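You operate a simulated robot arm through the tools that you are given. There is no shell and no other tool.

You are at the controls of a simulated robot arm. One attempt, no reset.

TASK
Clamp the tank, shut the hatch and mix the chalk in: 300 rpm till the streaks go, then 1200.
Fine: run at 1200 rpm till no lumps show, then stop the machine.

Only the result counts: the job must be done as asked and must still hold three seconds after the hand-in. Knocking over, shifting, dropping, spilling or breaking anything else fails it.

THE ROBOT
A 7-joint arm with a two-finger parallel gripper, fixed in place. Base frame: the origin is at the foot of the arm, x ahead of it, y to its left, z up; the work surface is at about z = 860. Units: mm, degrees, N and s.
With the tool pointing down near the work surface it reaches from about 240 to 680 mm from the base axis. Its first joint turns from -66.0 to 66.0 degrees. Payload 2.4 kg.
The tool frame sits at the grasp point between the pads (the TCP): z along the fingers, y along the line on which they close. The tips reach 30 mm beyond it. Largest opening 94 mm; finger width 28, thickness 10; the body of the gripper, 50 by 96 mm, starts 55 mm behind the TCP.
Orientation is told as [roll, pitch, yaw] about the base's x, y, z axes, in that order, counted from this pose: with the fingers straight down and closing along the base's y, the tool's x points along the base's -x, its y along +y and its z along -z.

THE INTERFACE
- The arm moves only by the tool send_rows. Its argument "deltas" is a list of rows, each a list of 7 numbers: the shift along the tool's x, y, z in units of 25 mm (1.0 is 25 mm), then the turn, a rotation vector about the tool's x, y, z in units of 8 degrees (1.0 is 8 degrees), then the gripper command, from -1 (shut) to 1 (fully open), values between in proportion. In form: [[tx, ty, tz, rx, ry, rz, claw], ...]. A call has 1 to 20 rows; each row shifts and turns the commanded pose from where the row before left it, along the tool's axes as they then stand. A call with a number of a shift or a turn outside -1 to 1 is refused whole. A row lasts 0.2 s, in which the tool goes at most 50 mm and 8.6 degrees; a call with a longer step from one row to the next is refused whole, and so is a gripper value outside its range. A pose out of reach is approached as far as the arm can. The call stops where the force on the tool passes 40 N (or 10 N more than at its start, if that is more) or the arm is blocked; 0.2 s more then pass. Each finger travels about 153 mm/s and halts on what it meets, pressing with about 35 N; the grip force reading is that of the motor and also rises with nothing between the fingers. The clock runs only during rows and for 0.2 s after the last one: add rows that do not move to give the fingers time. The reply holds the time, the measured pose of the TCP, the force on the tool along the base axes, the opening and the grip force, in the units named above and with some noise, with the torque about the TCP (base axes, N m) and any sound that the robot's microphone picked up, and new pictures: "show" is both (left out), scene, wrist or none.
- Cameras (640 x 400 px; columns grow to the right, rows downward): "scene" is fixed at [19.3, 456.9, 1466.6]; the picture's right is [-0.90, -0.45, 0.00], its down [-0.16, 0.31, -0.94] and it looks along [0.42, -0.84, -0.35] (base axes); focal length 288 px, centre (320, 200). "wrist" rides on the gripper at [76, 14, -102] in the tool frame; the picture's right is [-0.18, 0.98, 0.00], its down [-0.75, -0.14, -0.64] and it looks along [-0.63, -0.12, 0.77] (tool axes); focal length 243 px, centre (320, 200). There is no depth. A picture from a camera that has moved, and an enlarged one, comes with that camera's place and axes in the base frame and with its lens.
- zoom(camera, box): a new picture of the part [left, top, right, bottom] of that camera's present view, enlarged. It takes no simulated time.
- job_done(): hands the job in; it is judged then, once.

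Nothing tells you positions but the pictures and the camera data. Unless the task says otherwise, let go and move clear before handing in.

The tools are called by a JSON object that holds its "op" and its "data". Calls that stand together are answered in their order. send_rows: Moves the arm, as the interface text tells. Its arguments: {"type":"object","properties":{"deltas":{"type":"array"},"show":{"type":"string","enum":["both","scene","wrist","none"]}},"required":["deltas"]} The other tools are called the same way: zoom (camera, box) takes an enlarged picture of a part of a camera's view; job_done () hands the job in.

At the start:

```text
clock: 0.0
position: [399.6, -100.6, 1309.5]
ee_rot: [0.0, 0.0, 0.1]
contact_force: [0.5, -0.3, 0.4]
wrist_torque: [0.02, 0.0, -0.02]
grip_width: 93.9
grip_force: 0.1
```

scene: 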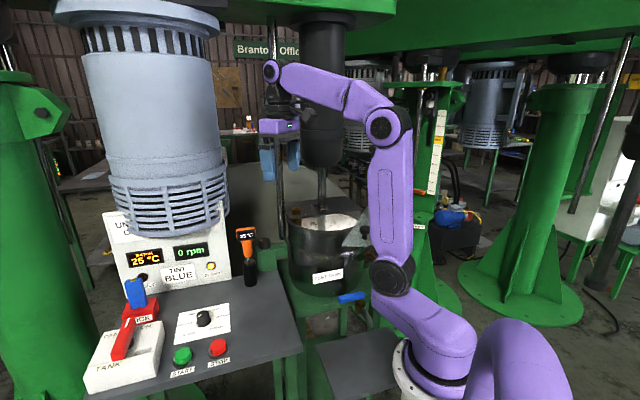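
wrist: 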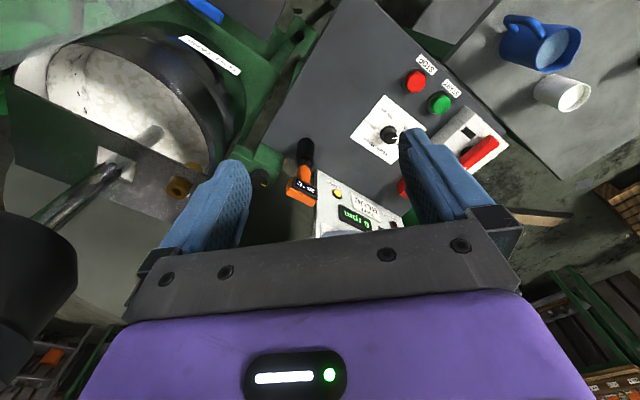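

I see a mixer with a tank, a control desk with a dial, START and STOP buttons, a red lever (tank clamp, probably with a lock), and a display reading 0 rpm. I'll look closer before moving.

{"op": "zoom", "data": {"camera": "scene", "box": [80, 200, 300, 400]}}

{"op": "zoom", "data": {"camera": "scene", "box": [230, 180, 430, 340]}}

{"op": "zoom", "data": {"camera": "wrist", "box": [280, 50, 600, 250]}}

{"op": "zoom", "data": {"camera": "wrist", "box": [0, 0, 320, 250]}}

```text
2.00 times, centred on (190, 300) of scene
camera zoom: at [19.3, 456.9, 1466.6], right [-0.9, -0.45, 0.0], down [-0.16, 0.31, -0.94], along [0.42, -0.84, -0.35], focal length 577 px, centre (580, 0)
```

zoom: 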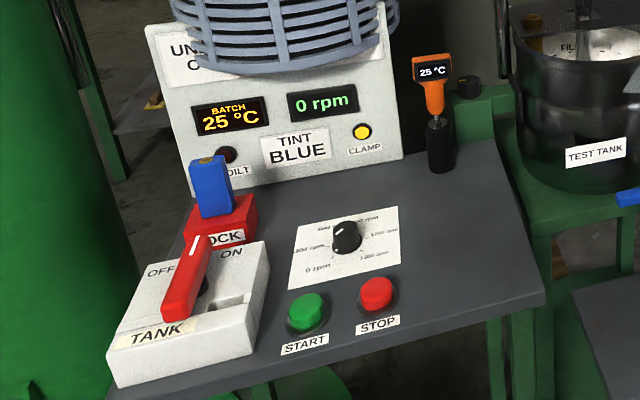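

```text
2.50 times, centred on (330, 260) of scene
camera zoom: at [19.3, 456.9, 1466.6], right [-0.9, -0.45, 0.0], down [-0.16, 0.31, -0.94], along [0.42, -0.84, -0.35], focal length 721 px, centre (295, 50)
```

zoom: 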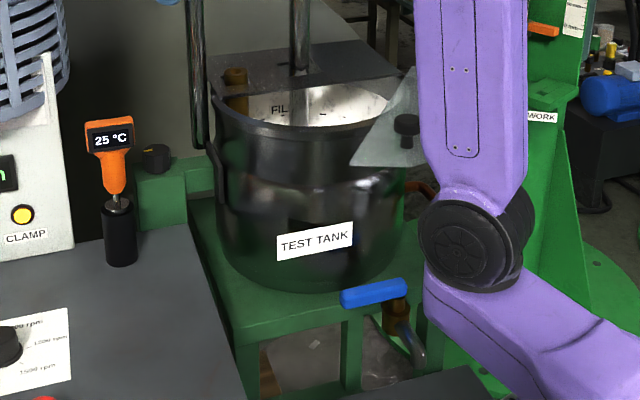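

```text
2.00 times, centred on (440, 150) of wrist
camera zoom: at [323.4, -87.2, 1411.3], right [0.18, 0.98, 0.0], down [0.75, -0.14, 0.64], along [0.63, -0.12, -0.77], focal length 485 px, centre (80, 300)
```

zoom: 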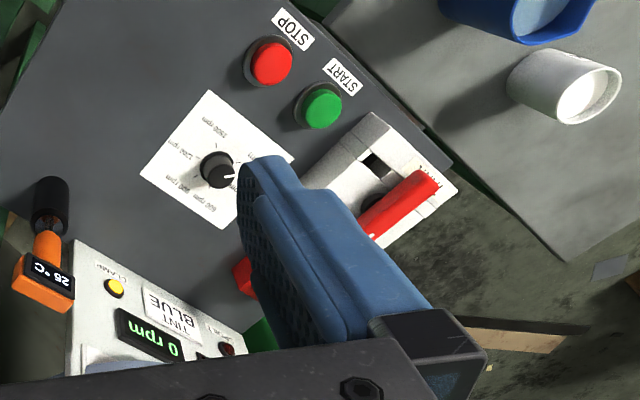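

```text
1.60 times, centred on (160, 125) of wrist
camera zoom: at [323.4, -87.2, 1411.3], right [0.18, 0.98, 0.0], down [0.75, -0.14, 0.64], along [0.63, -0.12, -0.77], focal length 388 px, centre (576, 320)
```

zoom: 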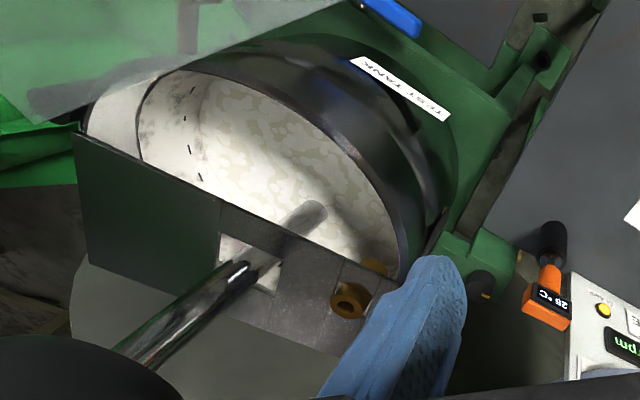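

I take the desk at z≈860, with STOP near [490, 80], START near [547, 136], the dial near [591, 28] and the red TANK lever further out on the left. I'll move the wrist camera over the desk to read the labels.

{"op": "send_rows", "data": {"deltas": [[0.4, 1, 0, 0, 0, 0, 1], [0.4, 1, 0, 0, 0, 0, 1], [0.4, 1, 0, 0, 0, 0, 1], [0.4, 1, 0, 0, 0, 0, 1], [0.4, 1, 0, 0, 0, 0, 1], [0.4, 1, 0.5, 0, 0, 0, 1], [0, 1, 1, 0, 0, 0, 1], [0, 0, 1, 0, 0, 0, 1], [0, 0, 1, 0, 0, 0, 1]]}}

```text
clock: 2.0
position: [339.0, 74.3, 1222.1]
ee_rot: [0.0, 0.0, -0.1]
contact_force: [0.0, -1.2, -0.3]
wrist_torque: [-0.01, 0.01, -0.01]
grip_width: 94.3
grip_force: 0.0
camera wrist: at [264.0, 88.5, 1323.7], right [0.18, 0.98, 0.0], down [0.75, -0.14, 0.64], along [0.63, -0.12, -0.77], focal length 243 px, centre (320, 200)
```

scene: 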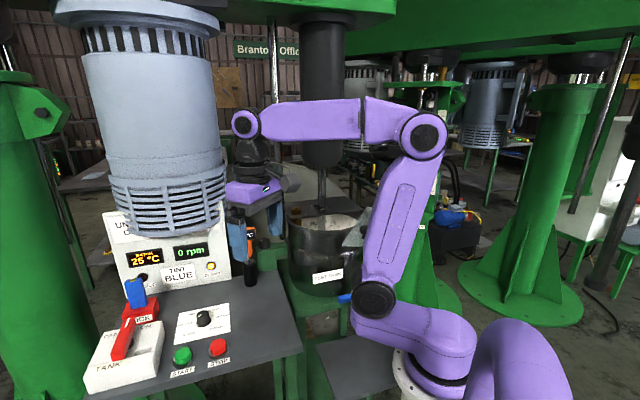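
wrist: 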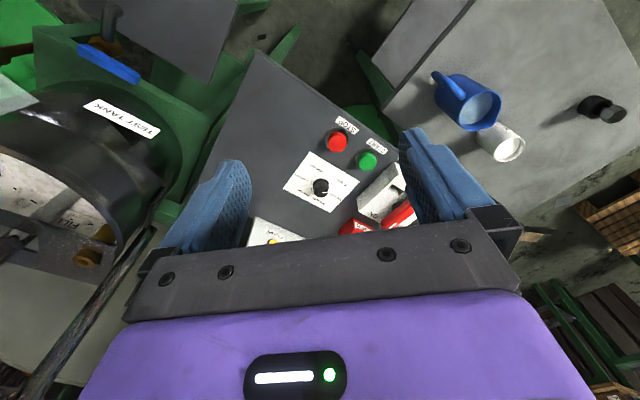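

The desk is turned relative to the base; the lever is partly behind a finger. I'll zoom in on these views.

{"op": "zoom", "data": {"camera": "wrist", "box": [230, 100, 450, 250]}}

{"op": "zoom", "data": {"camera": "scene", "box": [90, 190, 250, 290]}}

{"op": "zoom", "data": {"camera": "scene", "box": [80, 280, 250, 400]}}

{"op": "zoom", "data": {"camera": "scene", "box": [270, 180, 390, 320]}}

{"op": "zoom", "data": {"camera": "wrist", "box": [0, 0, 200, 280]}}

```text
2.67 times, centred on (340, 175) of wrist
camera zoom: at [264.0, 88.5, 1323.7], right [0.18, 0.98, 0.0], down [0.75, -0.14, 0.64], along [0.63, -0.12, -0.77], focal length 647 px, centre (267, 267)
```

zoom: 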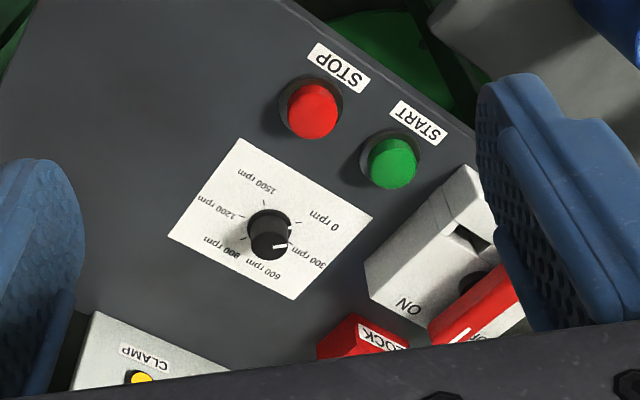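

```text
4.00 times, centred on (170, 240) of scene
camera zoom: at [19.3, 456.9, 1466.6], right [-0.9, -0.45, 0.0], down [-0.16, 0.31, -0.94], along [0.42, -0.84, -0.35], focal length 1153 px, centre (920, 40)
```

zoom: 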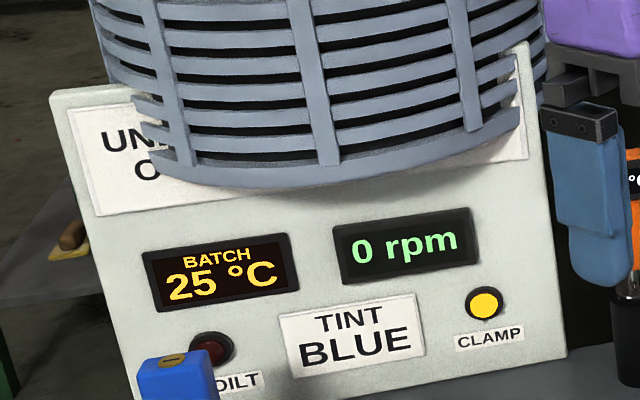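

```text
3.33 times, centred on (165, 340) of scene
camera zoom: at [19.3, 456.9, 1466.6], right [-0.9, -0.45, 0.0], down [-0.16, 0.31, -0.94], along [0.42, -0.84, -0.35], focal length 961 px, centre (837, -267)
```

zoom: 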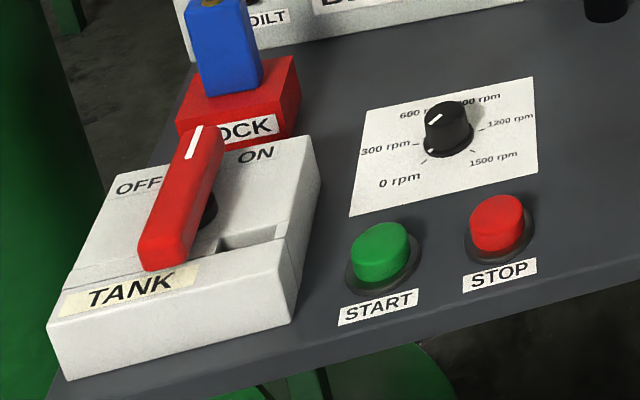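

```text
2.86 times, centred on (330, 250) of scene
camera zoom: at [19.3, 456.9, 1466.6], right [-0.9, -0.45, 0.0], down [-0.16, 0.31, -0.94], along [0.42, -0.84, -0.35], focal length 824 px, centre (291, 57)
```

zoom: 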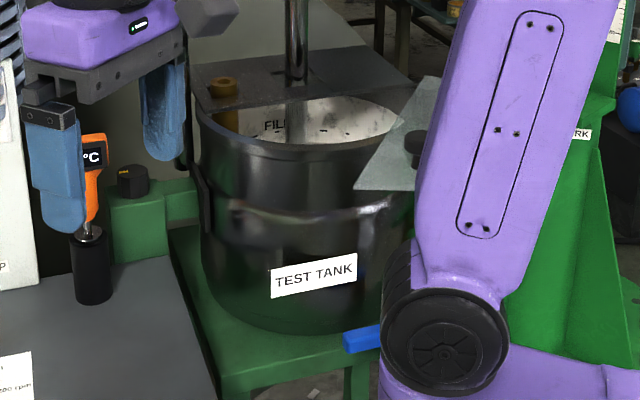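

```text
1.43 times, centred on (100, 140) of wrist
camera zoom: at [264.0, 88.5, 1323.7], right [0.18, 0.98, 0.0], down [0.75, -0.14, 0.64], along [0.63, -0.12, -0.77], focal length 347 px, centre (634, 286)
```

zoom: 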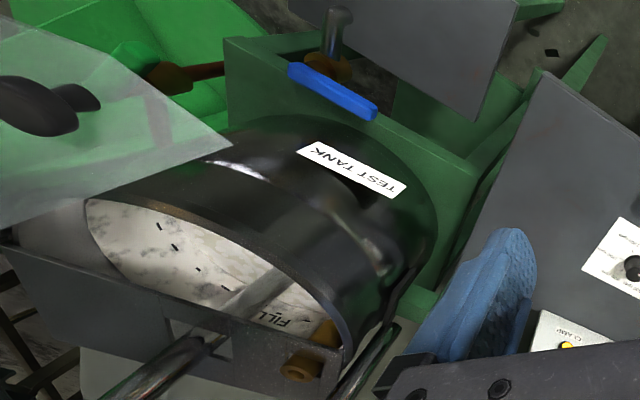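

The panel carries a SPOILT lamp, a CLAMP lamp and a partly hidden sign, and the dial runs from 0 to 1500 rpm. Next I'll bring the wrist camera over the TANK lever box at about [660, 200] for a close view.

{"op": "send_rows", "data": {"deltas": [[-0.78, 0.926, 0.594, 0, 0, 0, 1], [-0.78, 0.926, 0.594, 0, 0, 0, 1], [-0.78, 0.926, 0.594, 0, 0, 0, 1], [-0.78, 0.926, 0.594, 0, 0, 0, 1], [-0.78, 0.926, 0.594, 0, 0, 0, 1], [-0.78, 0.926, 0.594, 0, 0, 0, 1], [-0.78, 0.926, 0.594, 0, 0, 0, 1]], "show": "wrist"}}

{"op": "zoom", "data": {"camera": "wrist", "box": [190, 60, 450, 260]}}

```text
clock: 3.6
position: [476.4, 237.4, 1117.4]
ee_rot: [0.0, -0.1, 0.0]
contact_force: [-0.1, -1.3, 0.7]
wrist_torque: [-0.01, -0.02, 0.02]
grip_width: 94.1
grip_force: 0.1
camera wrist: at [400.9, 251.6, 1220.2], right [0.18, 0.98, 0.0], down [0.75, -0.14, 0.64], along [0.63, -0.12, -0.77], focal length 243 px, centre (320, 200)
```

wrist: 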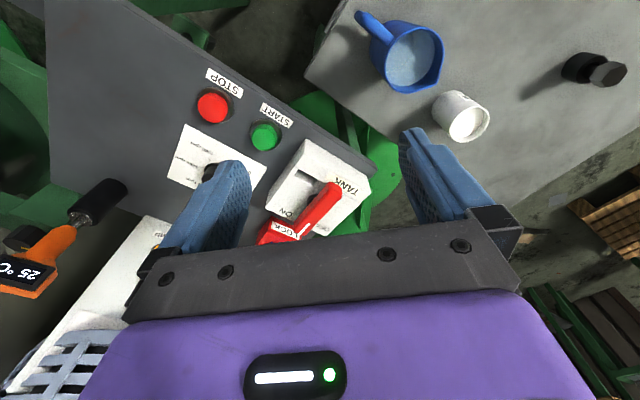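

```text
2.00 times, centred on (320, 160) of wrist
camera zoom: at [400.9, 251.6, 1220.2], right [0.18, 0.98, 0.0], down [0.75, -0.14, 0.64], along [0.63, -0.12, -0.77], focal length 485 px, centre (320, 280)
```

zoom: 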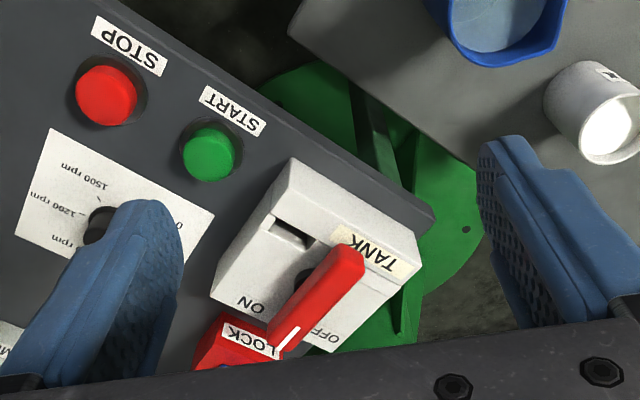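

The lever box and a red LOCK block carrying a blue padlock-like piece are now clear. A sign on the panel is hidden under the motor, so I'll turn and tilt the wrist camera to read it before touching anything.

{"op": "send_rows", "data": {"deltas": [[0, 0, 0, 0, 0, 0.94, 1], [0, 0, 0, 0, 0, 0.94, 1], [0, 0, 0, 0, 0, 0.94, 1], [0, 0, 0, 0, 0, 0.94, 1], [0, 0, 0, 0, 0, 0.94, 1], [0, 0, 0, 0, 0, 0.94, 1], [0, 0, 0, 0, -0.94, 0, 1], [0, 0, 0, 0, -0.94, 0, 1], [0, 0, 0, 0, -0.94, 0, 1], [0, 0, 0, 0, -0.94, 0, 1], [0, 0, 0, 0, -0.94, 0, 1], [0, 0, 0, 0, -0.94, 0, 1]]}}

```text
clock: 6.2
position: [476.8, 237.6, 1119.7]
ee_rot: [0.1, -45.1, -45.1]
contact_force: [-0.6, -0.3, 0.0]
wrist_torque: [0.0, -0.03, 0.02]
grip_width: 93.9
grip_force: 0.1
camera wrist: at [397.2, 336.3, 1136.4], right [0.79, 0.6, 0.13], down [-0.05, -0.15, 0.99], along [0.61, -0.78, -0.09], focal length 243 px, centre (320, 200)
```

scene: 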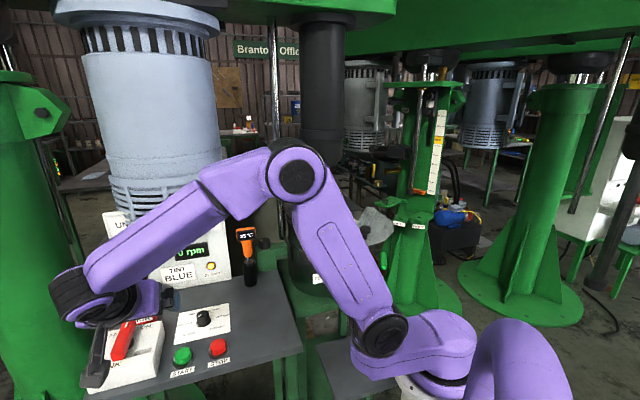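
wrist: 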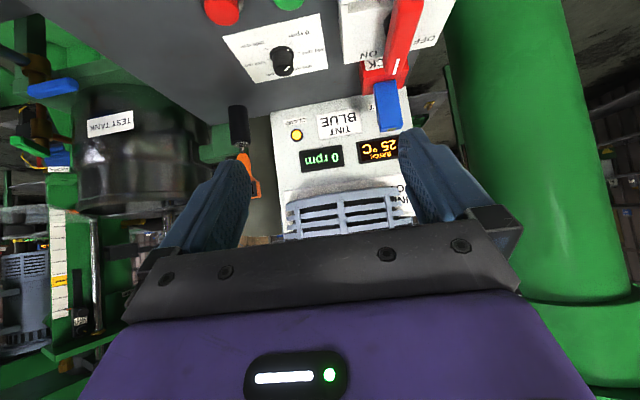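

Now I can see the panel upside-down between the fingers, with the motor's grille covering the sign. I'll go lower and forward and tilt further to look beneath the motor.

{"op": "send_rows", "data": {"deltas": [[0, 0, 0.94, 0, 0, 0, 1], [0, 0, 0.94, 0, 0, 0, 1], [0, 0, 0.94, 0, 0, 0, 1], [0, 0, 0.94, 0, 0, 0, 1], [0, 0, 0.94, 0, 0, 0, 1], [0, 0, 0.94, 0, -0.8, 0, 1], [0, 0, 0, 0, -0.8, 0, 1], [0, 0, 0, 0, -0.9, 0, 1]]}}

{"op": "zoom", "data": {"camera": "wrist", "box": [220, 60, 440, 240]}}

```text
clock: 8.0
position: [546.5, 165.2, 1018.4]
ee_rot: [0.1, -65.2, -45.2]
contact_force: [0.1, 0.4, 0.0]
wrist_torque: [-0.01, 0.01, -0.01]
grip_width: 94.1
grip_force: 0.0
camera wrist: at [468.2, 263.9, 991.1], right [0.75, 0.64, 0.17], down [-0.29, 0.09, 0.95], along [0.59, -0.76, 0.25], focal length 243 px, centre (320, 200)
```

scene: 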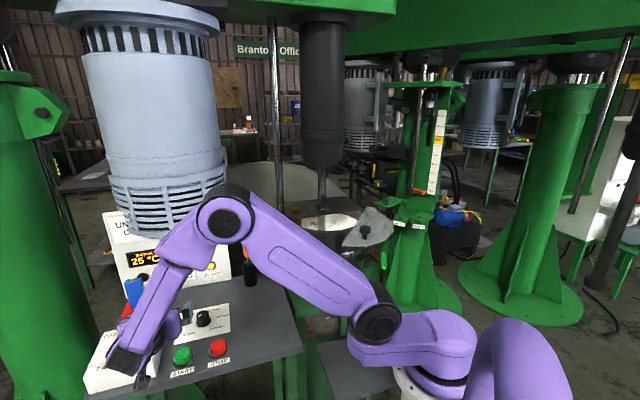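
wrist: 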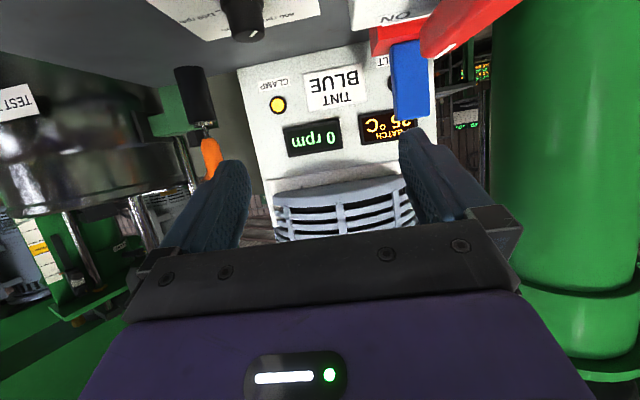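

```text
2.22 times, centred on (330, 150) of wrist
camera zoom: at [468.2, 263.9, 991.1], right [0.75, 0.64, 0.17], down [-0.29, 0.09, 0.95], along [0.59, -0.76, 0.25], focal length 539 px, centre (298, 311)
```

zoom: 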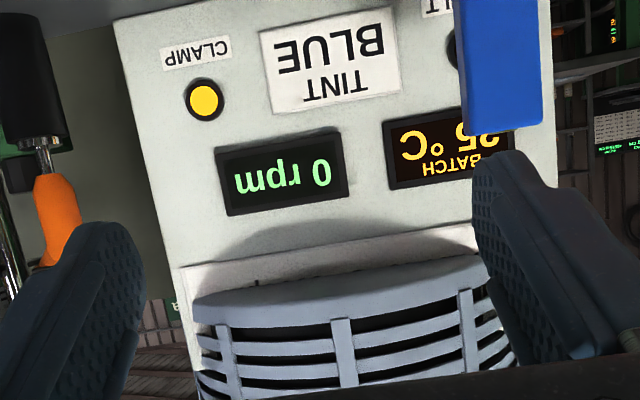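

The motor sits right in front of the sign. I'll go in lower and look up at about 40° from close to the panel, staying clear of the padlock and motor.

{"op": "send_rows", "data": {"deltas": [[0, 0, 0, 0, -1, 0, 1], [0, 0, 0, 0, -1, 0, 1], [0, 0, 0, 0, -1, 0, 1], [0, 0, 1, 0, 0, 0, 1], [0, 0, 1, 0, 0, 0, 1], [0, 0, 1, 0, 0, 0, 1], [0, 0, 1, 0, 0, 0, 1], [0, 0, 1, 0, 0, 0, 1], [0, 0, 1, 0, 0, 0, 1], [0, 0, 0.6, 0, 0, 0, 1]]}}

{"op": "zoom", "data": {"camera": "wrist", "box": [220, 60, 440, 240]}}

```text
clock: 10.2
position: [661.0, 49.3, 1015.6]
ee_rot: [-2.1, -89.1, -43.0]
contact_force: [0.7, 0.4, 0.2]
wrist_torque: [0.02, 0.0, 0.0]
grip_width: 94.1
grip_force: 0.1
camera wrist: at [599.0, 131.9, 940.9], right [0.7, 0.69, 0.18], down [-0.54, 0.35, 0.76], along [0.46, -0.63, 0.62], focal length 243 px, centre (320, 200)
```

scene: 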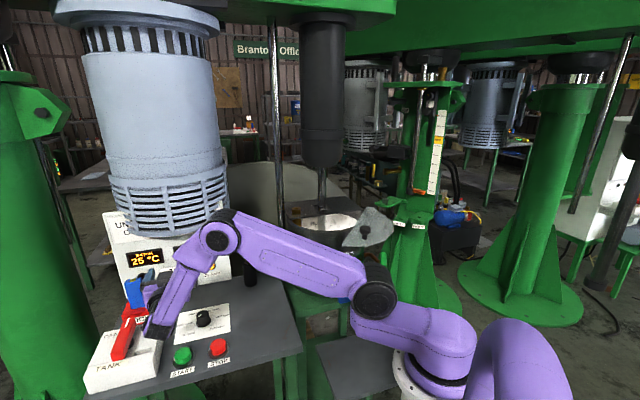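
wrist: 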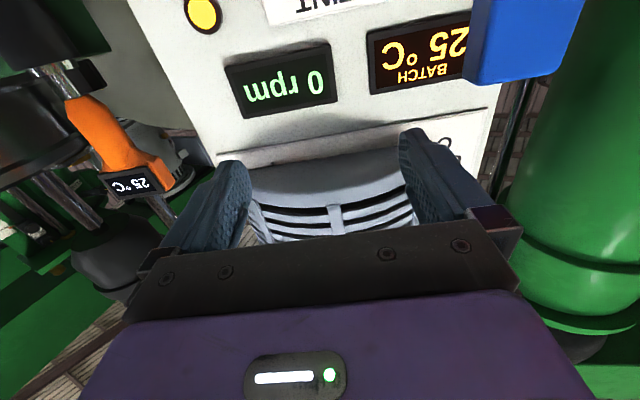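

```text
2.22 times, centred on (330, 150) of wrist
camera zoom: at [599.0, 131.9, 940.9], right [0.7, 0.69, 0.18], down [-0.54, 0.35, 0.76], along [0.46, -0.63, 0.62], focal length 539 px, centre (298, 311)
```

zoom: 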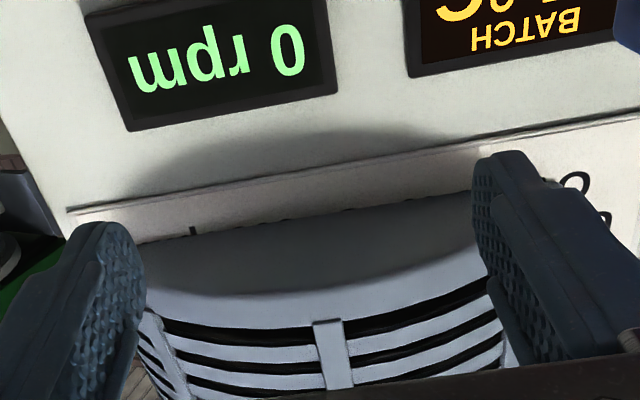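

The motor actually runs into the panel at the sign, so most of it can't be read from below. I'll zoom in on the visible left edge of the sign and on the lamps.

{"op": "zoom", "data": {"camera": "scene", "box": [95, 200, 175, 250]}}

{"op": "zoom", "data": {"camera": "wrist", "box": [400, 100, 500, 180]}}

{"op": "zoom", "data": {"camera": "wrist", "box": [230, 120, 420, 220]}}

```text
8.00 times, centred on (135, 225) of scene
camera zoom: at [19.3, 456.9, 1466.6], right [-0.9, -0.45, 0.0], down [-0.16, 0.31, -0.94], along [0.42, -0.84, -0.35], focal length 2306 px, centre (1800, 0)
```

zoom: 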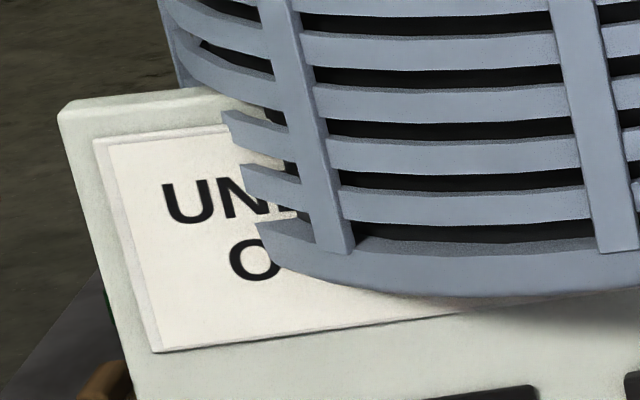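

```text
5.00 times, centred on (450, 140) of wrist
camera zoom: at [599.0, 131.9, 940.9], right [0.7, 0.69, 0.18], down [-0.54, 0.35, 0.76], along [0.46, -0.63, 0.62], focal length 1213 px, centre (-330, 500)
```

zoom: 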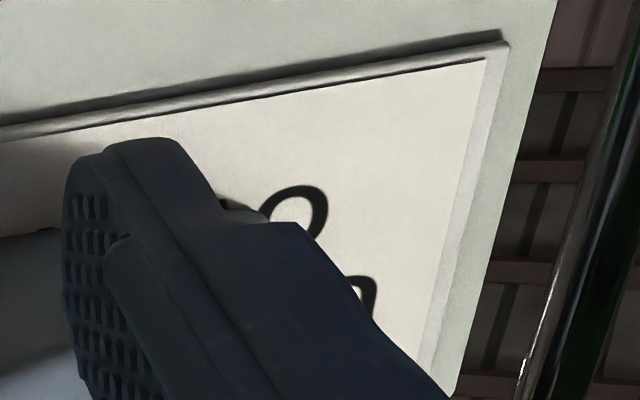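

```text
3.37 times, centred on (325, 170) of wrist
camera zoom: at [599.0, 131.9, 940.9], right [0.7, 0.69, 0.18], down [-0.54, 0.35, 0.76], along [0.46, -0.63, 0.62], focal length 817 px, centre (303, 301)
```

zoom: 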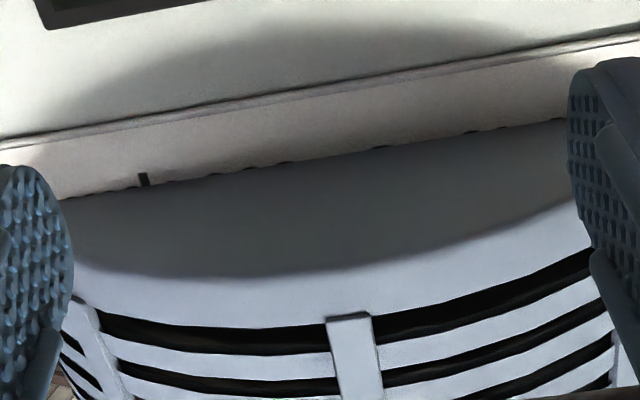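

Only "UN…/O…" of the sign can be made out, so I'll rely on the lamps and the look of the batch. I'm backing out now to look closely at the tank, its clamp knob and the hatch.

{"op": "send_rows", "data": {"deltas": [[0, 0, -1, 0, 0, 0, 1], [0, 0, -1, 0, 0, 0, 1], [0, 0, -1, 0, 0, 0, 1], [0, 0, -1, 0, 0, 0, 1], [0, 0, -1, 0, 0, 0, 1], [0, 0, -1, 0, 0, 0, 1], [-1, 0, -1, 0, 0, 0, 1], [-1, 0, -1, 0, 0, 0, 1], [-1, 0, 0, 0, 0, 0, 1], [-1, 0, 0, 0, 0, 0, 1], [-1, 0, 0, 0, 0, 0, 1], [-1, 0, 0, 0, 0, 0, 1], [-1, 0, 0, 0, 0, 0, 1]], "show": "none"}}

{"op": "send_rows", "data": {"deltas": [[0, 0, 0, 0, 1, 0, 1], [0, 0, 0, 0, 1, 0, 1], [0, 0, 0, 0, 1, 0, 1], [0, 0, 0, 0, 1, 0, 1], [0, 0, 0, 0, 1, 0, 1], [0, 0, 0, 0, 1, 0, 1], [0, 0, 0, 0, 1, 0, 1], [0, 0, 0, 0, 1, 0, 1], [0, 0, 0, 0, 1, 0, 1], [0, 0, 0, 0, 1, 0, 1], [0, 0, 0, 0, 1, 0, 1]]}}

```text
clock: 13.0
position: [522.4, 187.9, 1193.6]
ee_rot: [-1.6, -89.2, -43.6]
contact_force: [0.2, 0.6, -1.4]
wrist_torque: [0.03, -0.01, 0.02]
grip_width: 94.2
grip_force: 0.0
```

```text
clock: 15.4
position: [523.8, 188.9, 1195.7]
ee_rot: [0.0, -0.8, -45.1]
contact_force: [-0.8, 0.1, 0.6]
wrist_torque: [0.01, 0.02, 0.01]
grip_width: 94.0
grip_force: 0.1
camera wrist: at [479.3, 253.6, 1294.9], right [0.83, 0.56, 0.0], down [0.42, -0.63, 0.65], along [0.37, -0.54, -0.76], focal length 243 px, centre (320, 200)
```

scene: 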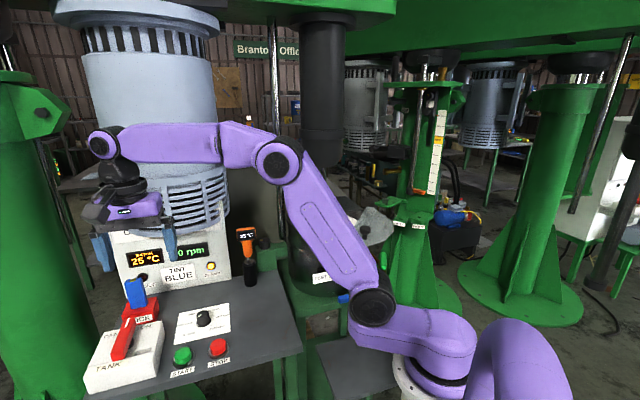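
wrist: 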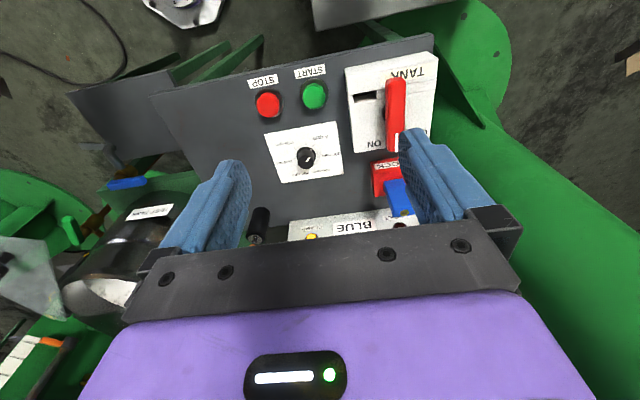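

I have a good top view of the desk here, so I'll zoom in on it.

{"op": "zoom", "data": {"camera": "wrist", "box": [330, 40, 440, 240]}}

{"op": "zoom", "data": {"camera": "wrist", "box": [240, 60, 360, 200]}}

{"op": "zoom", "data": {"camera": "wrist", "box": [0, 140, 280, 340]}}

```text
2.00 times, centred on (385, 140) of wrist
camera zoom: at [479.3, 253.6, 1294.9], right [0.83, 0.56, 0.0], down [0.42, -0.63, 0.65], along [0.37, -0.54, -0.76], focal length 485 px, centre (190, 320)
```

zoom: 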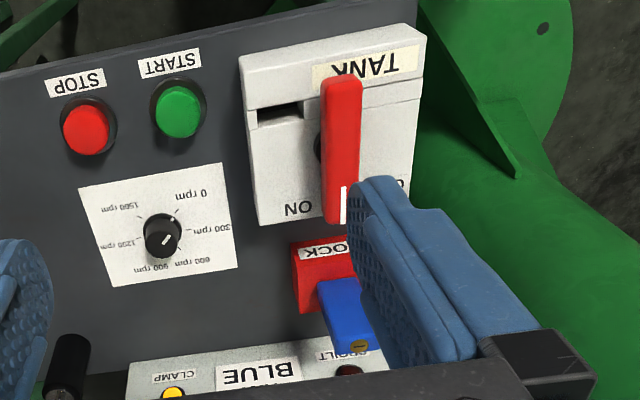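

```text
2.86 times, centred on (300, 130) of wrist
camera zoom: at [479.3, 253.6, 1294.9], right [0.83, 0.56, 0.0], down [0.42, -0.63, 0.65], along [0.37, -0.54, -0.76], focal length 693 px, centre (377, 400)
```

zoom: 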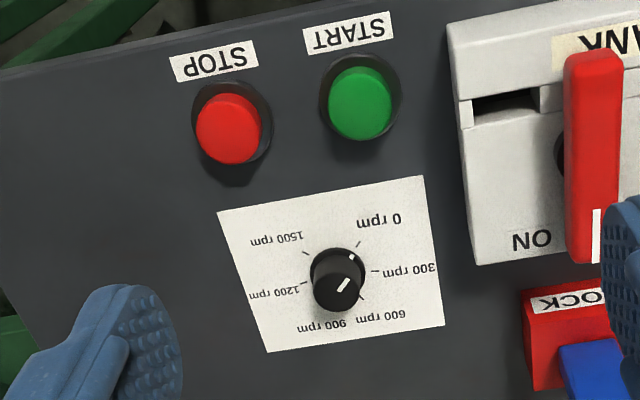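

```text
2.00 times, centred on (140, 240) of wrist
camera zoom: at [479.3, 253.6, 1294.9], right [0.83, 0.56, 0.0], down [0.42, -0.63, 0.65], along [0.37, -0.54, -0.76], focal length 485 px, centre (680, 120)
```

zoom: 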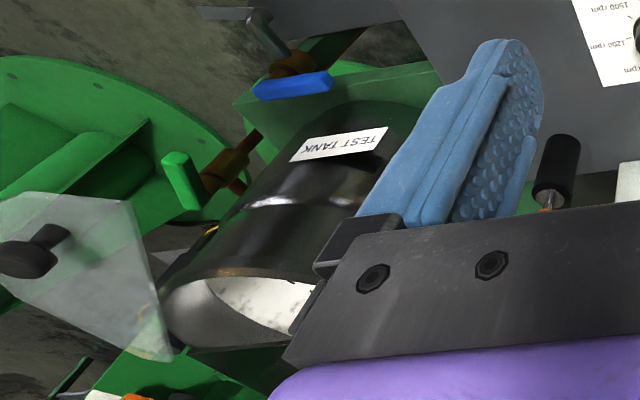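

The dial is at 0 rpm and speed rises clockwise; the lever stands between OFF and ON with a black hub. Next I'll view the tank from the side; the open hatch's knob is at about [240, -306, 1072].

{"op": "send_rows", "data": {"deltas": [[-0.341, -0.953, -0.08, 0, 0, 0, 1], [-0.341, -0.953, -0.08, 0, 0, 0, 1], [-0.341, -0.953, -0.08, 0, 0, 0, 1], [-0.341, -0.953, -0.08, 0, 0, 0, 1], [-0.341, -0.953, -0.08, 0, 0, 0, 1], [-0.341, -0.953, -0.08, 0, 0, 0, 1], [-0.341, -0.953, -0.08, 0, 0, 0, 1], [-0.341, -0.953, -0.08, 0, 0, 0, 1], [-0.341, -0.953, -0.08, 0, 0, 0, 1], [-0.341, -0.953, -0.08, 0, 0, 0, 1], [-0.341, -0.953, -0.08, 0, 0, 0, 1], [-0.341, -0.953, -0.08, 0, 0, 0, 1], [-0.341, -0.953, -0.08, 0, 0, 0, 1], [-0.341, -0.953, -0.08, 0, 0, 0, 1], [-0.341, -0.953, -0.08, 0, 0, 0, 1], [-0.341, -0.953, -0.08, 0, 0, 0, 1], [-0.341, -0.953, -0.08, 0, 0, 0, 1], [0, 0, 0, 0, 0, 1, 1], [0, 0, 0, 0, 0, 1, 1], [0, 0, 0, 0, 0, 1, 1]]}}

{"op": "zoom", "data": {"camera": "wrist", "box": [200, 0, 440, 240]}}

```text
clock: 19.6
position: [338.9, -198.7, 1231.3]
ee_rot: [0.5, -1.0, -69.3]
contact_force: [0.0, 0.0, 0.9]
wrist_torque: [-0.01, 0.01, 0.02]
grip_width: 94.0
grip_force: 0.0
camera wrist: at [323.6, -121.5, 1331.9], right [0.98, 0.18, 0.01], down [0.13, -0.75, 0.65], along [0.12, -0.64, -0.76], focal length 243 px, centre (320, 200)
```

scene: 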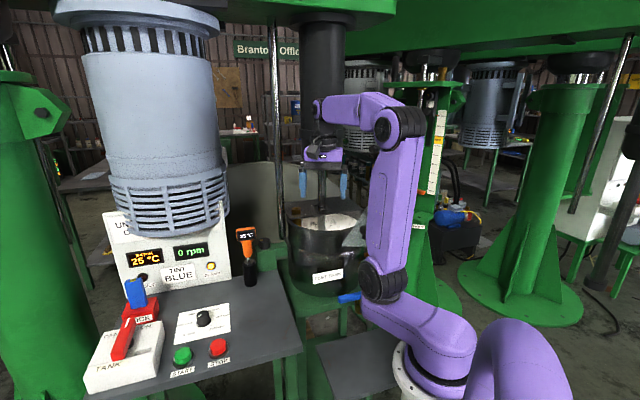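
wrist: 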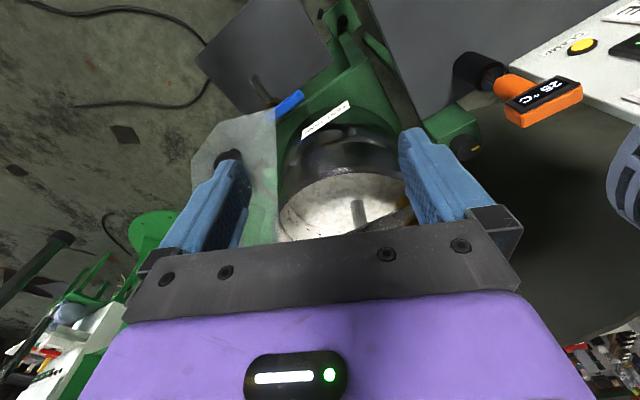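

```text
1.67 times, centred on (320, 120) of wrist
camera zoom: at [323.6, -121.5, 1331.9], right [0.98, 0.18, 0.01], down [0.13, -0.75, 0.65], along [0.12, -0.64, -0.76], focal length 404 px, centre (320, 333)
```

zoom: 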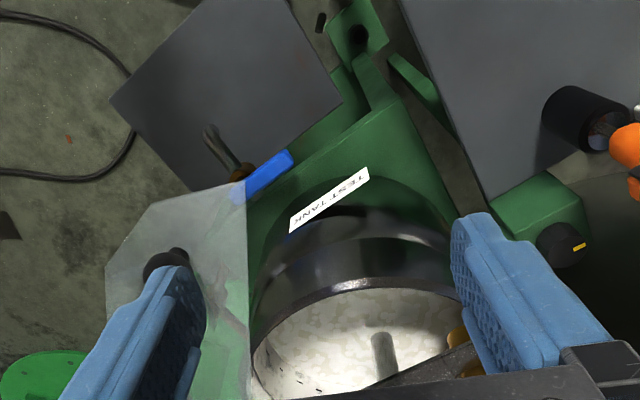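

The hatch is a translucent plate hinged on the near side of the tank, and a black knob with a yellow stripe sits on a green block near [614, -273, 959]. I'll take a closer look at that knob.

{"op": "send_rows", "data": {"deltas": [[-0.305, 0.915, 0.715, 0, 0, 0, 1], [-0.305, 0.915, 0.715, 0, 0, 0, 1], [-0.305, 0.915, 0.715, 0, 0, 0, 1], [-0.305, 0.915, 0.715, 0, 0, 0, 1], [-0.305, 0.915, 0.715, 0, 0, 0, 1], [-0.305, 0.915, 0.715, 0, 0, 0, 1], [-0.305, 0.915, 0.715, 0, 0, 0, 1], [-0.305, 0.915, 0.715, 0, 0, 0, 1], [0, 0, 0, 0, 0, -1, 1], [0, 0, 0, 0, 0, -1, 1], [0, 0, 0, 0, 0, -1, 1]]}}

{"op": "zoom", "data": {"camera": "wrist", "box": [220, 60, 440, 240]}}

{"op": "zoom", "data": {"camera": "wrist", "box": [0, 60, 220, 260]}}

```text
clock: 22.0
position: [535.2, -194.4, 1096.1]
ee_rot: [0.5, -2.2, -46.4]
contact_force: [0.6, -0.6, 3.5]
wrist_torque: [0.05, -0.14, -0.04]
grip_width: 93.7
grip_force: 0.1
stopped in row 11: the force on the tool passed its limit at 42 N (the readings are from after the stop); the commanded pose is now the measured one
camera wrist: at [490.4, -127.9, 1195.3], right [0.84, 0.55, 0.01], down [0.4, -0.63, 0.67], along [0.37, -0.55, -0.74], focal length 243 px, centre (320, 200)
```

scene: 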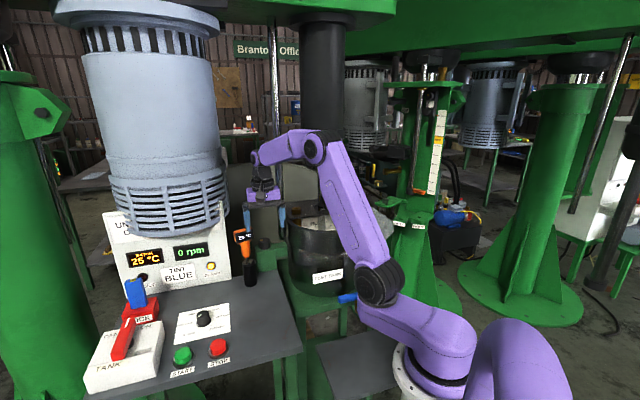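
wrist: 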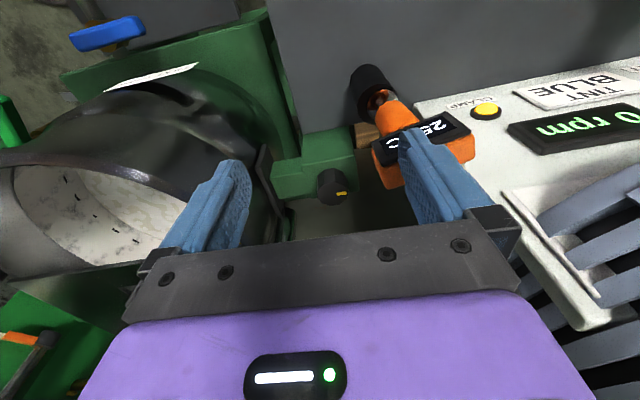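

```text
2.22 times, centred on (330, 150) of wrist
camera zoom: at [490.4, -127.9, 1195.3], right [0.84, 0.55, 0.01], down [0.4, -0.63, 0.67], along [0.37, -0.55, -0.74], focal length 539 px, centre (298, 311)
```

zoom: 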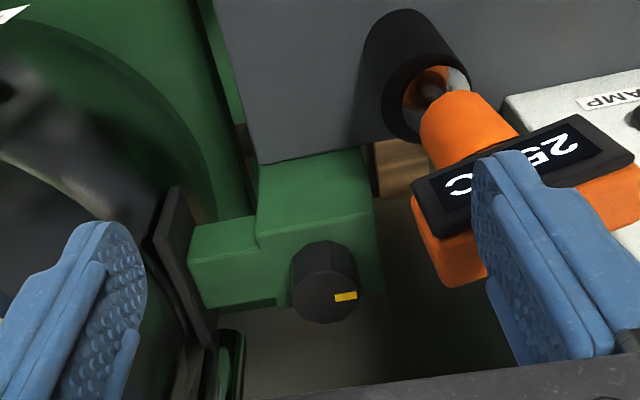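

```text
2.00 times, centred on (110, 160) of wrist
camera zoom: at [490.4, -127.9, 1195.3], right [0.84, 0.55, 0.01], down [0.4, -0.63, 0.67], along [0.37, -0.55, -0.74], focal length 485 px, centre (740, 280)
```

zoom: 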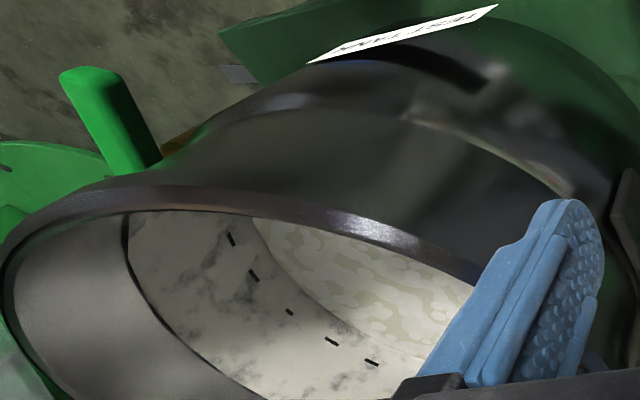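

The last small turn met a force of 42 N, so I need to see what I touched, probably the thermometer handle or the chrome rod.

{"op": "zoom", "data": {"camera": "scene", "box": [220, 150, 320, 290]}}

{"op": "zoom", "data": {"camera": "wrist", "box": [330, 50, 510, 240]}}

```text
2.86 times, centred on (270, 220) of scene
camera zoom: at [19.2, 456.9, 1466.6], right [-0.9, -0.45, 0.0], down [-0.16, 0.31, -0.94], along [0.42, -0.84, -0.35], focal length 824 px, centre (463, 143)
```

zoom: 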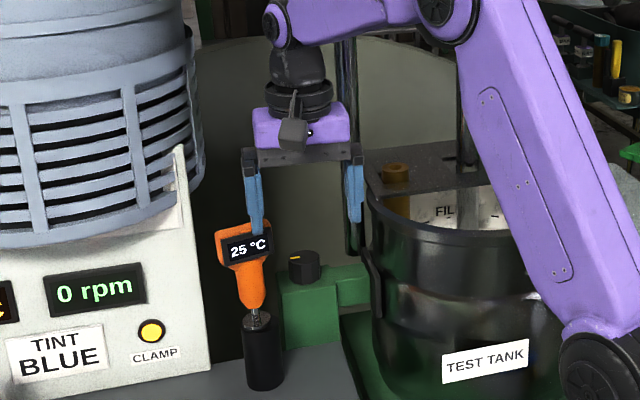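

```text
2.11 times, centred on (420, 145) of wrist
camera zoom: at [490.4, -127.9, 1195.3], right [0.84, 0.55, 0.01], down [0.4, -0.63, 0.67], along [0.37, -0.55, -0.74], focal length 511 px, centre (110, 316)
```

zoom: 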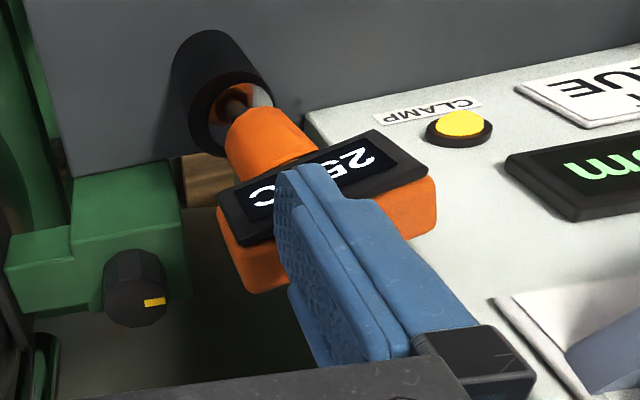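

The finger is against the thermometer's head. I'll lift straight up, away from it, and see how it stands.

{"op": "send_rows", "data": {"deltas": [[0, 0, -0.4, 0, 0, 0, 1], [0, 0, -1, 0, 0, 0, 1], [0, 0, -1, 0, 0, 0, 1], [0, 0, -1, 0, 0, 0, 1]]}}

{"op": "zoom", "data": {"camera": "scene", "box": [220, 180, 300, 300]}}

{"op": "zoom", "data": {"camera": "wrist", "box": [250, 50, 450, 250]}}

```text
clock: 23.0
position: [534.1, -192.6, 1181.5]
ee_rot: [0.4, -2.0, -46.4]
contact_force: [0.3, 0.8, -0.5]
wrist_torque: [-0.03, 0.02, 0.0]
grip_width: 94.2
grip_force: 0.0
camera wrist: at [488.6, -126.3, 1280.4], right [0.84, 0.55, 0.01], down [0.4, -0.63, 0.67], along [0.37, -0.55, -0.75], focal length 243 px, centre (320, 200)
```

scene: 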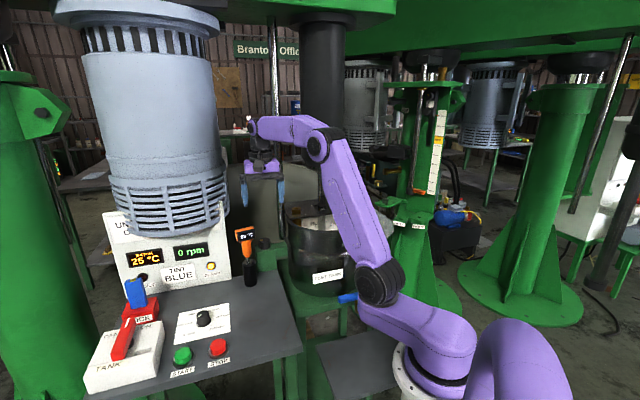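
wrist: 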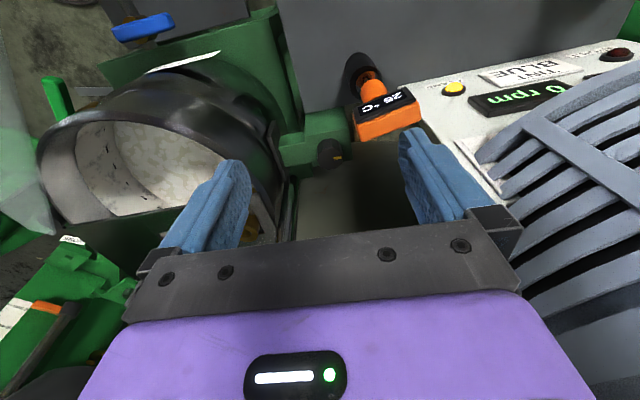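

```text
3.33 times, centred on (260, 240) of scene
camera zoom: at [19.3, 456.9, 1466.6], right [-0.9, -0.45, 0.0], down [-0.16, 0.31, -0.94], along [0.42, -0.84, -0.35], focal length 961 px, centre (520, 67)
```

zoom: 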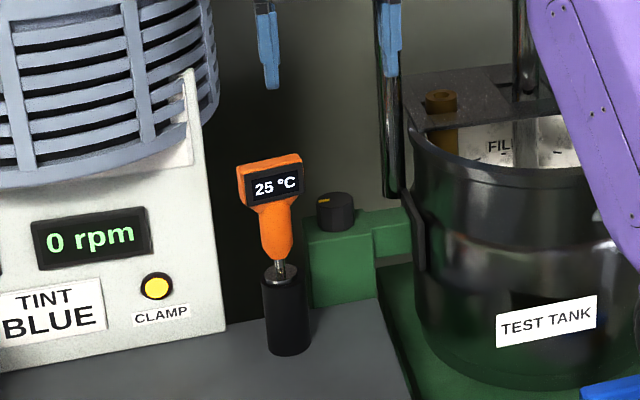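

```text
2.00 times, centred on (350, 150) of wrist
camera zoom: at [488.6, -126.3, 1280.4], right [0.84, 0.55, 0.01], down [0.4, -0.63, 0.67], along [0.37, -0.55, -0.75], focal length 485 px, centre (260, 300)
```

zoom: 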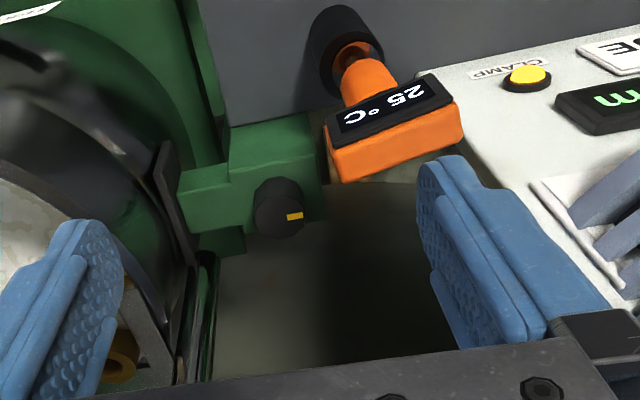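

The thermometer stands back in its cup exactly where it was. Before choosing, I want a closer look at the TANK lever and LOCK, because the green block with its black pad by the tank also looks like a clamp.

{"op": "send_rows", "data": {"deltas": [[0.904, 0.4, 0, 0, 0, 0, 1], [0.904, 0.4, 0, 0, 0, 0, 1], [0.904, 0.4, 0, 0, 0, 0, 1], [0.904, 0.4, 0, 0, 0, 0, 1], [0.904, 0.4, 0, 0, 0, 0, 1], [0.904, 0.4, 0, 0, 0, 0, 1], [0.904, 0.4, 0, 0, 0, 0, 1], [0.904, 0.4, 0, 0, 0, 0, 1], [0.904, 0.4, 0, 0, 0, 0, 1], [0.904, 0.4, 0, 0, 0, 0, 1]], "show": "none"}}

{"op": "send_rows", "data": {"deltas": [[0.204, 0.956, 0.585, 0, 0, 0, 1], [0.204, 0.956, 0.585, 0, 0, 0, 1], [0.204, 0.956, 0.585, 0, 0, 0, 1], [0.204, 0.956, 0.585, 0, 0, 0, 1], [0.204, 0.956, 0.585, 0, 0, 0, 1], [0.204, 0.956, 0.585, 0, 0, 0, 1], [0.204, 0.956, 0.585, 0, 0, 0, 1], [0.204, 0.956, 0.585, 0, 0, 0, 1], [0.204, 0.956, 0.585, 0, 0, 0, 1], [0.204, 0.956, 0.585, 0, 0, 0, 1], [0.204, 0.956, 0.585, 0, 0, 0, 1]], "show": "wrist"}}

{"op": "zoom", "data": {"camera": "wrist", "box": [220, 40, 440, 240]}}

```text
clock: 25.2
position: [450.9, 42.5, 1173.6]
ee_rot: [0.4, -2.1, -46.4]
contact_force: [0.7, -0.7, 1.4]
wrist_torque: [-0.01, 0.05, -0.02]
grip_width: 94.0
grip_force: 0.0
```

```text
clock: 27.6
position: [605.9, 261.1, 1012.0]
ee_rot: [0.4, -2.0, -46.3]
contact_force: [0.2, 0.4, 1.0]
wrist_torque: [-0.01, 0.03, -0.02]
grip_width: 94.0
grip_force: 0.1
camera wrist: at [561.8, 327.7, 1111.8], right [0.84, 0.55, 0.01], down [0.4, -0.63, 0.67], along [0.37, -0.55, -0.75], focal length 243 px, centre (320, 200)
```

wrist: 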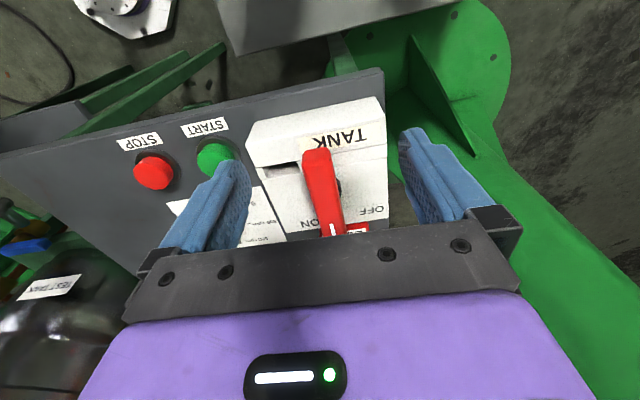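

```text
2.00 times, centred on (330, 140) of wrist
camera zoom: at [561.8, 327.7, 1111.8], right [0.84, 0.55, 0.01], down [0.4, -0.63, 0.67], along [0.37, -0.55, -0.75], focal length 485 px, centre (300, 320)
```

zoom: 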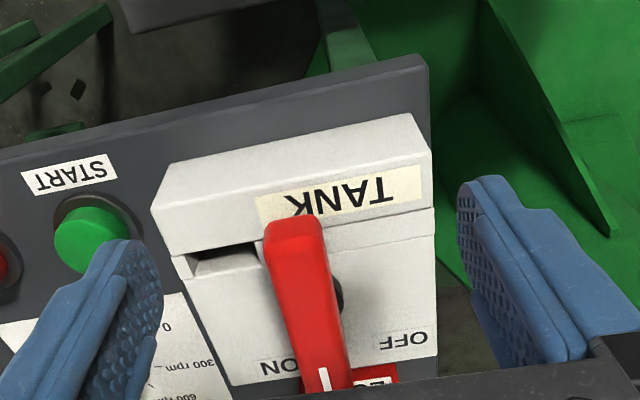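

The lever is a bar about 100 mm long at z≈938, centred near [655, 198] and standing straight between OFF and ON. I'll tilt up slightly to see the LOCK block and the padlock behind it.

{"op": "send_rows", "data": {"deltas": [[0, 0, -0.5, 0, -1, 0, 1], [0, 0, -0.5, 0, -1, 0, 1], [0, 0, 0, 0, -1, 0, 1]], "show": "wrist"}}

{"op": "zoom", "data": {"camera": "wrist", "box": [220, 80, 440, 240]}}

{"op": "zoom", "data": {"camera": "scene", "box": [85, 260, 185, 380]}}

```text
clock: 28.4
position: [603.8, 262.0, 1039.0]
ee_rot: [0.5, -26.0, -46.5]
contact_force: [-0.9, 0.3, 0.1]
wrist_torque: [-0.01, -0.05, -0.01]
grip_width: 94.1
grip_force: 0.2
camera wrist: at [535.5, 353.0, 1096.3], right [0.82, 0.56, 0.09], down [0.17, -0.39, 0.91], along [0.54, -0.73, -0.41], focal length 243 px, centre (320, 200)
```

wrist: 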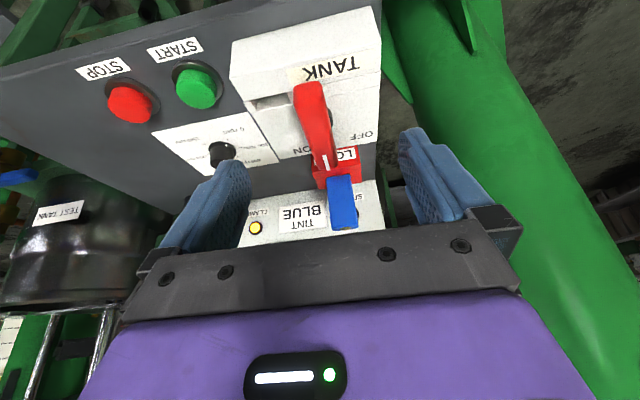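

```text
2.50 times, centred on (330, 160) of wrist
camera zoom: at [535.5, 353.0, 1096.3], right [0.82, 0.56, 0.09], down [0.17, -0.39, 0.91], along [0.54, -0.73, -0.41], focal length 606 px, centre (295, 300)
```

zoom: 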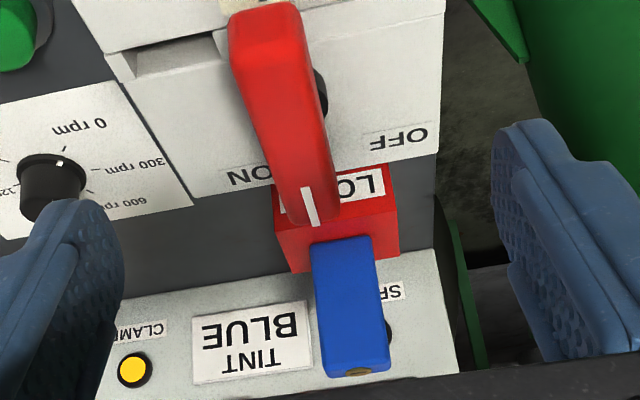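

```text
3.33 times, centred on (135, 320) of scene
camera zoom: at [19.3, 456.9, 1466.6], right [-0.9, -0.45, 0.0], down [-0.16, 0.31, -0.94], along [0.42, -0.84, -0.35], focal length 961 px, centre (937, -200)
```

zoom: 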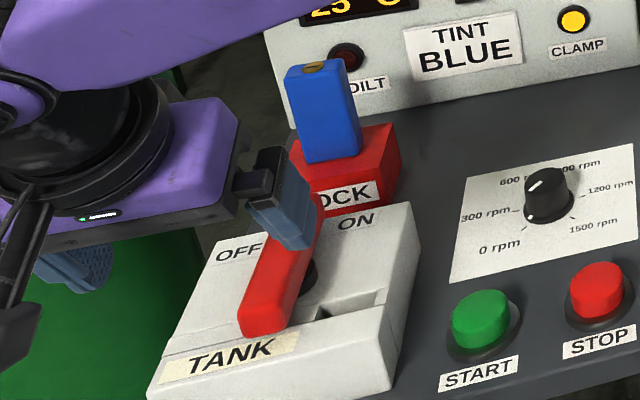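

The red LOCK block holds a padlock (a lock-out) beside the TANK switch, so I'll leave that alone for now. The knob on the green arm that presses a pad to the tank looks like the tank clamp, so I'll go back over it, high above the thermometer.

{"op": "send_rows", "data": {"deltas": [[0, 0, -1, 0, 1, 0, 1], [0, 0, -1, 0, 1, 0, 1], [0, 0, -1, 0, 1, 0, 1], [0, 0, -1, 0, 0, 0, 1], [0, -0.956, -0.6, 0, 0, 0, 1], [0, -0.956, -0.6, 0, 0, 0, 1], [0, -0.956, 0, 0, 0, 0, 1], [0, -0.956, 0, 0, 0, 0, 1], [0, -0.956, 0, 0, 0, 0, 1], [0, -0.956, 0, 0, 0, 0, 1], [0, -0.956, 0, 0, 0, 0, 1], [0, -0.956, 0, 0, 0, 0, 1], [0, -0.956, 0, 0, 0, 0, 1], [0, -0.956, 0, 0, 0, 0, 1]], "show": "none"}}

```text
clock: 31.4
position: [410.4, 110.5, 1162.2]
ee_rot: [0.3, -2.1, -46.3]
contact_force: [-0.6, 0.1, 0.4]
wrist_torque: [0.02, -0.03, -0.02]
grip_width: 93.6
grip_force: 0.0
```

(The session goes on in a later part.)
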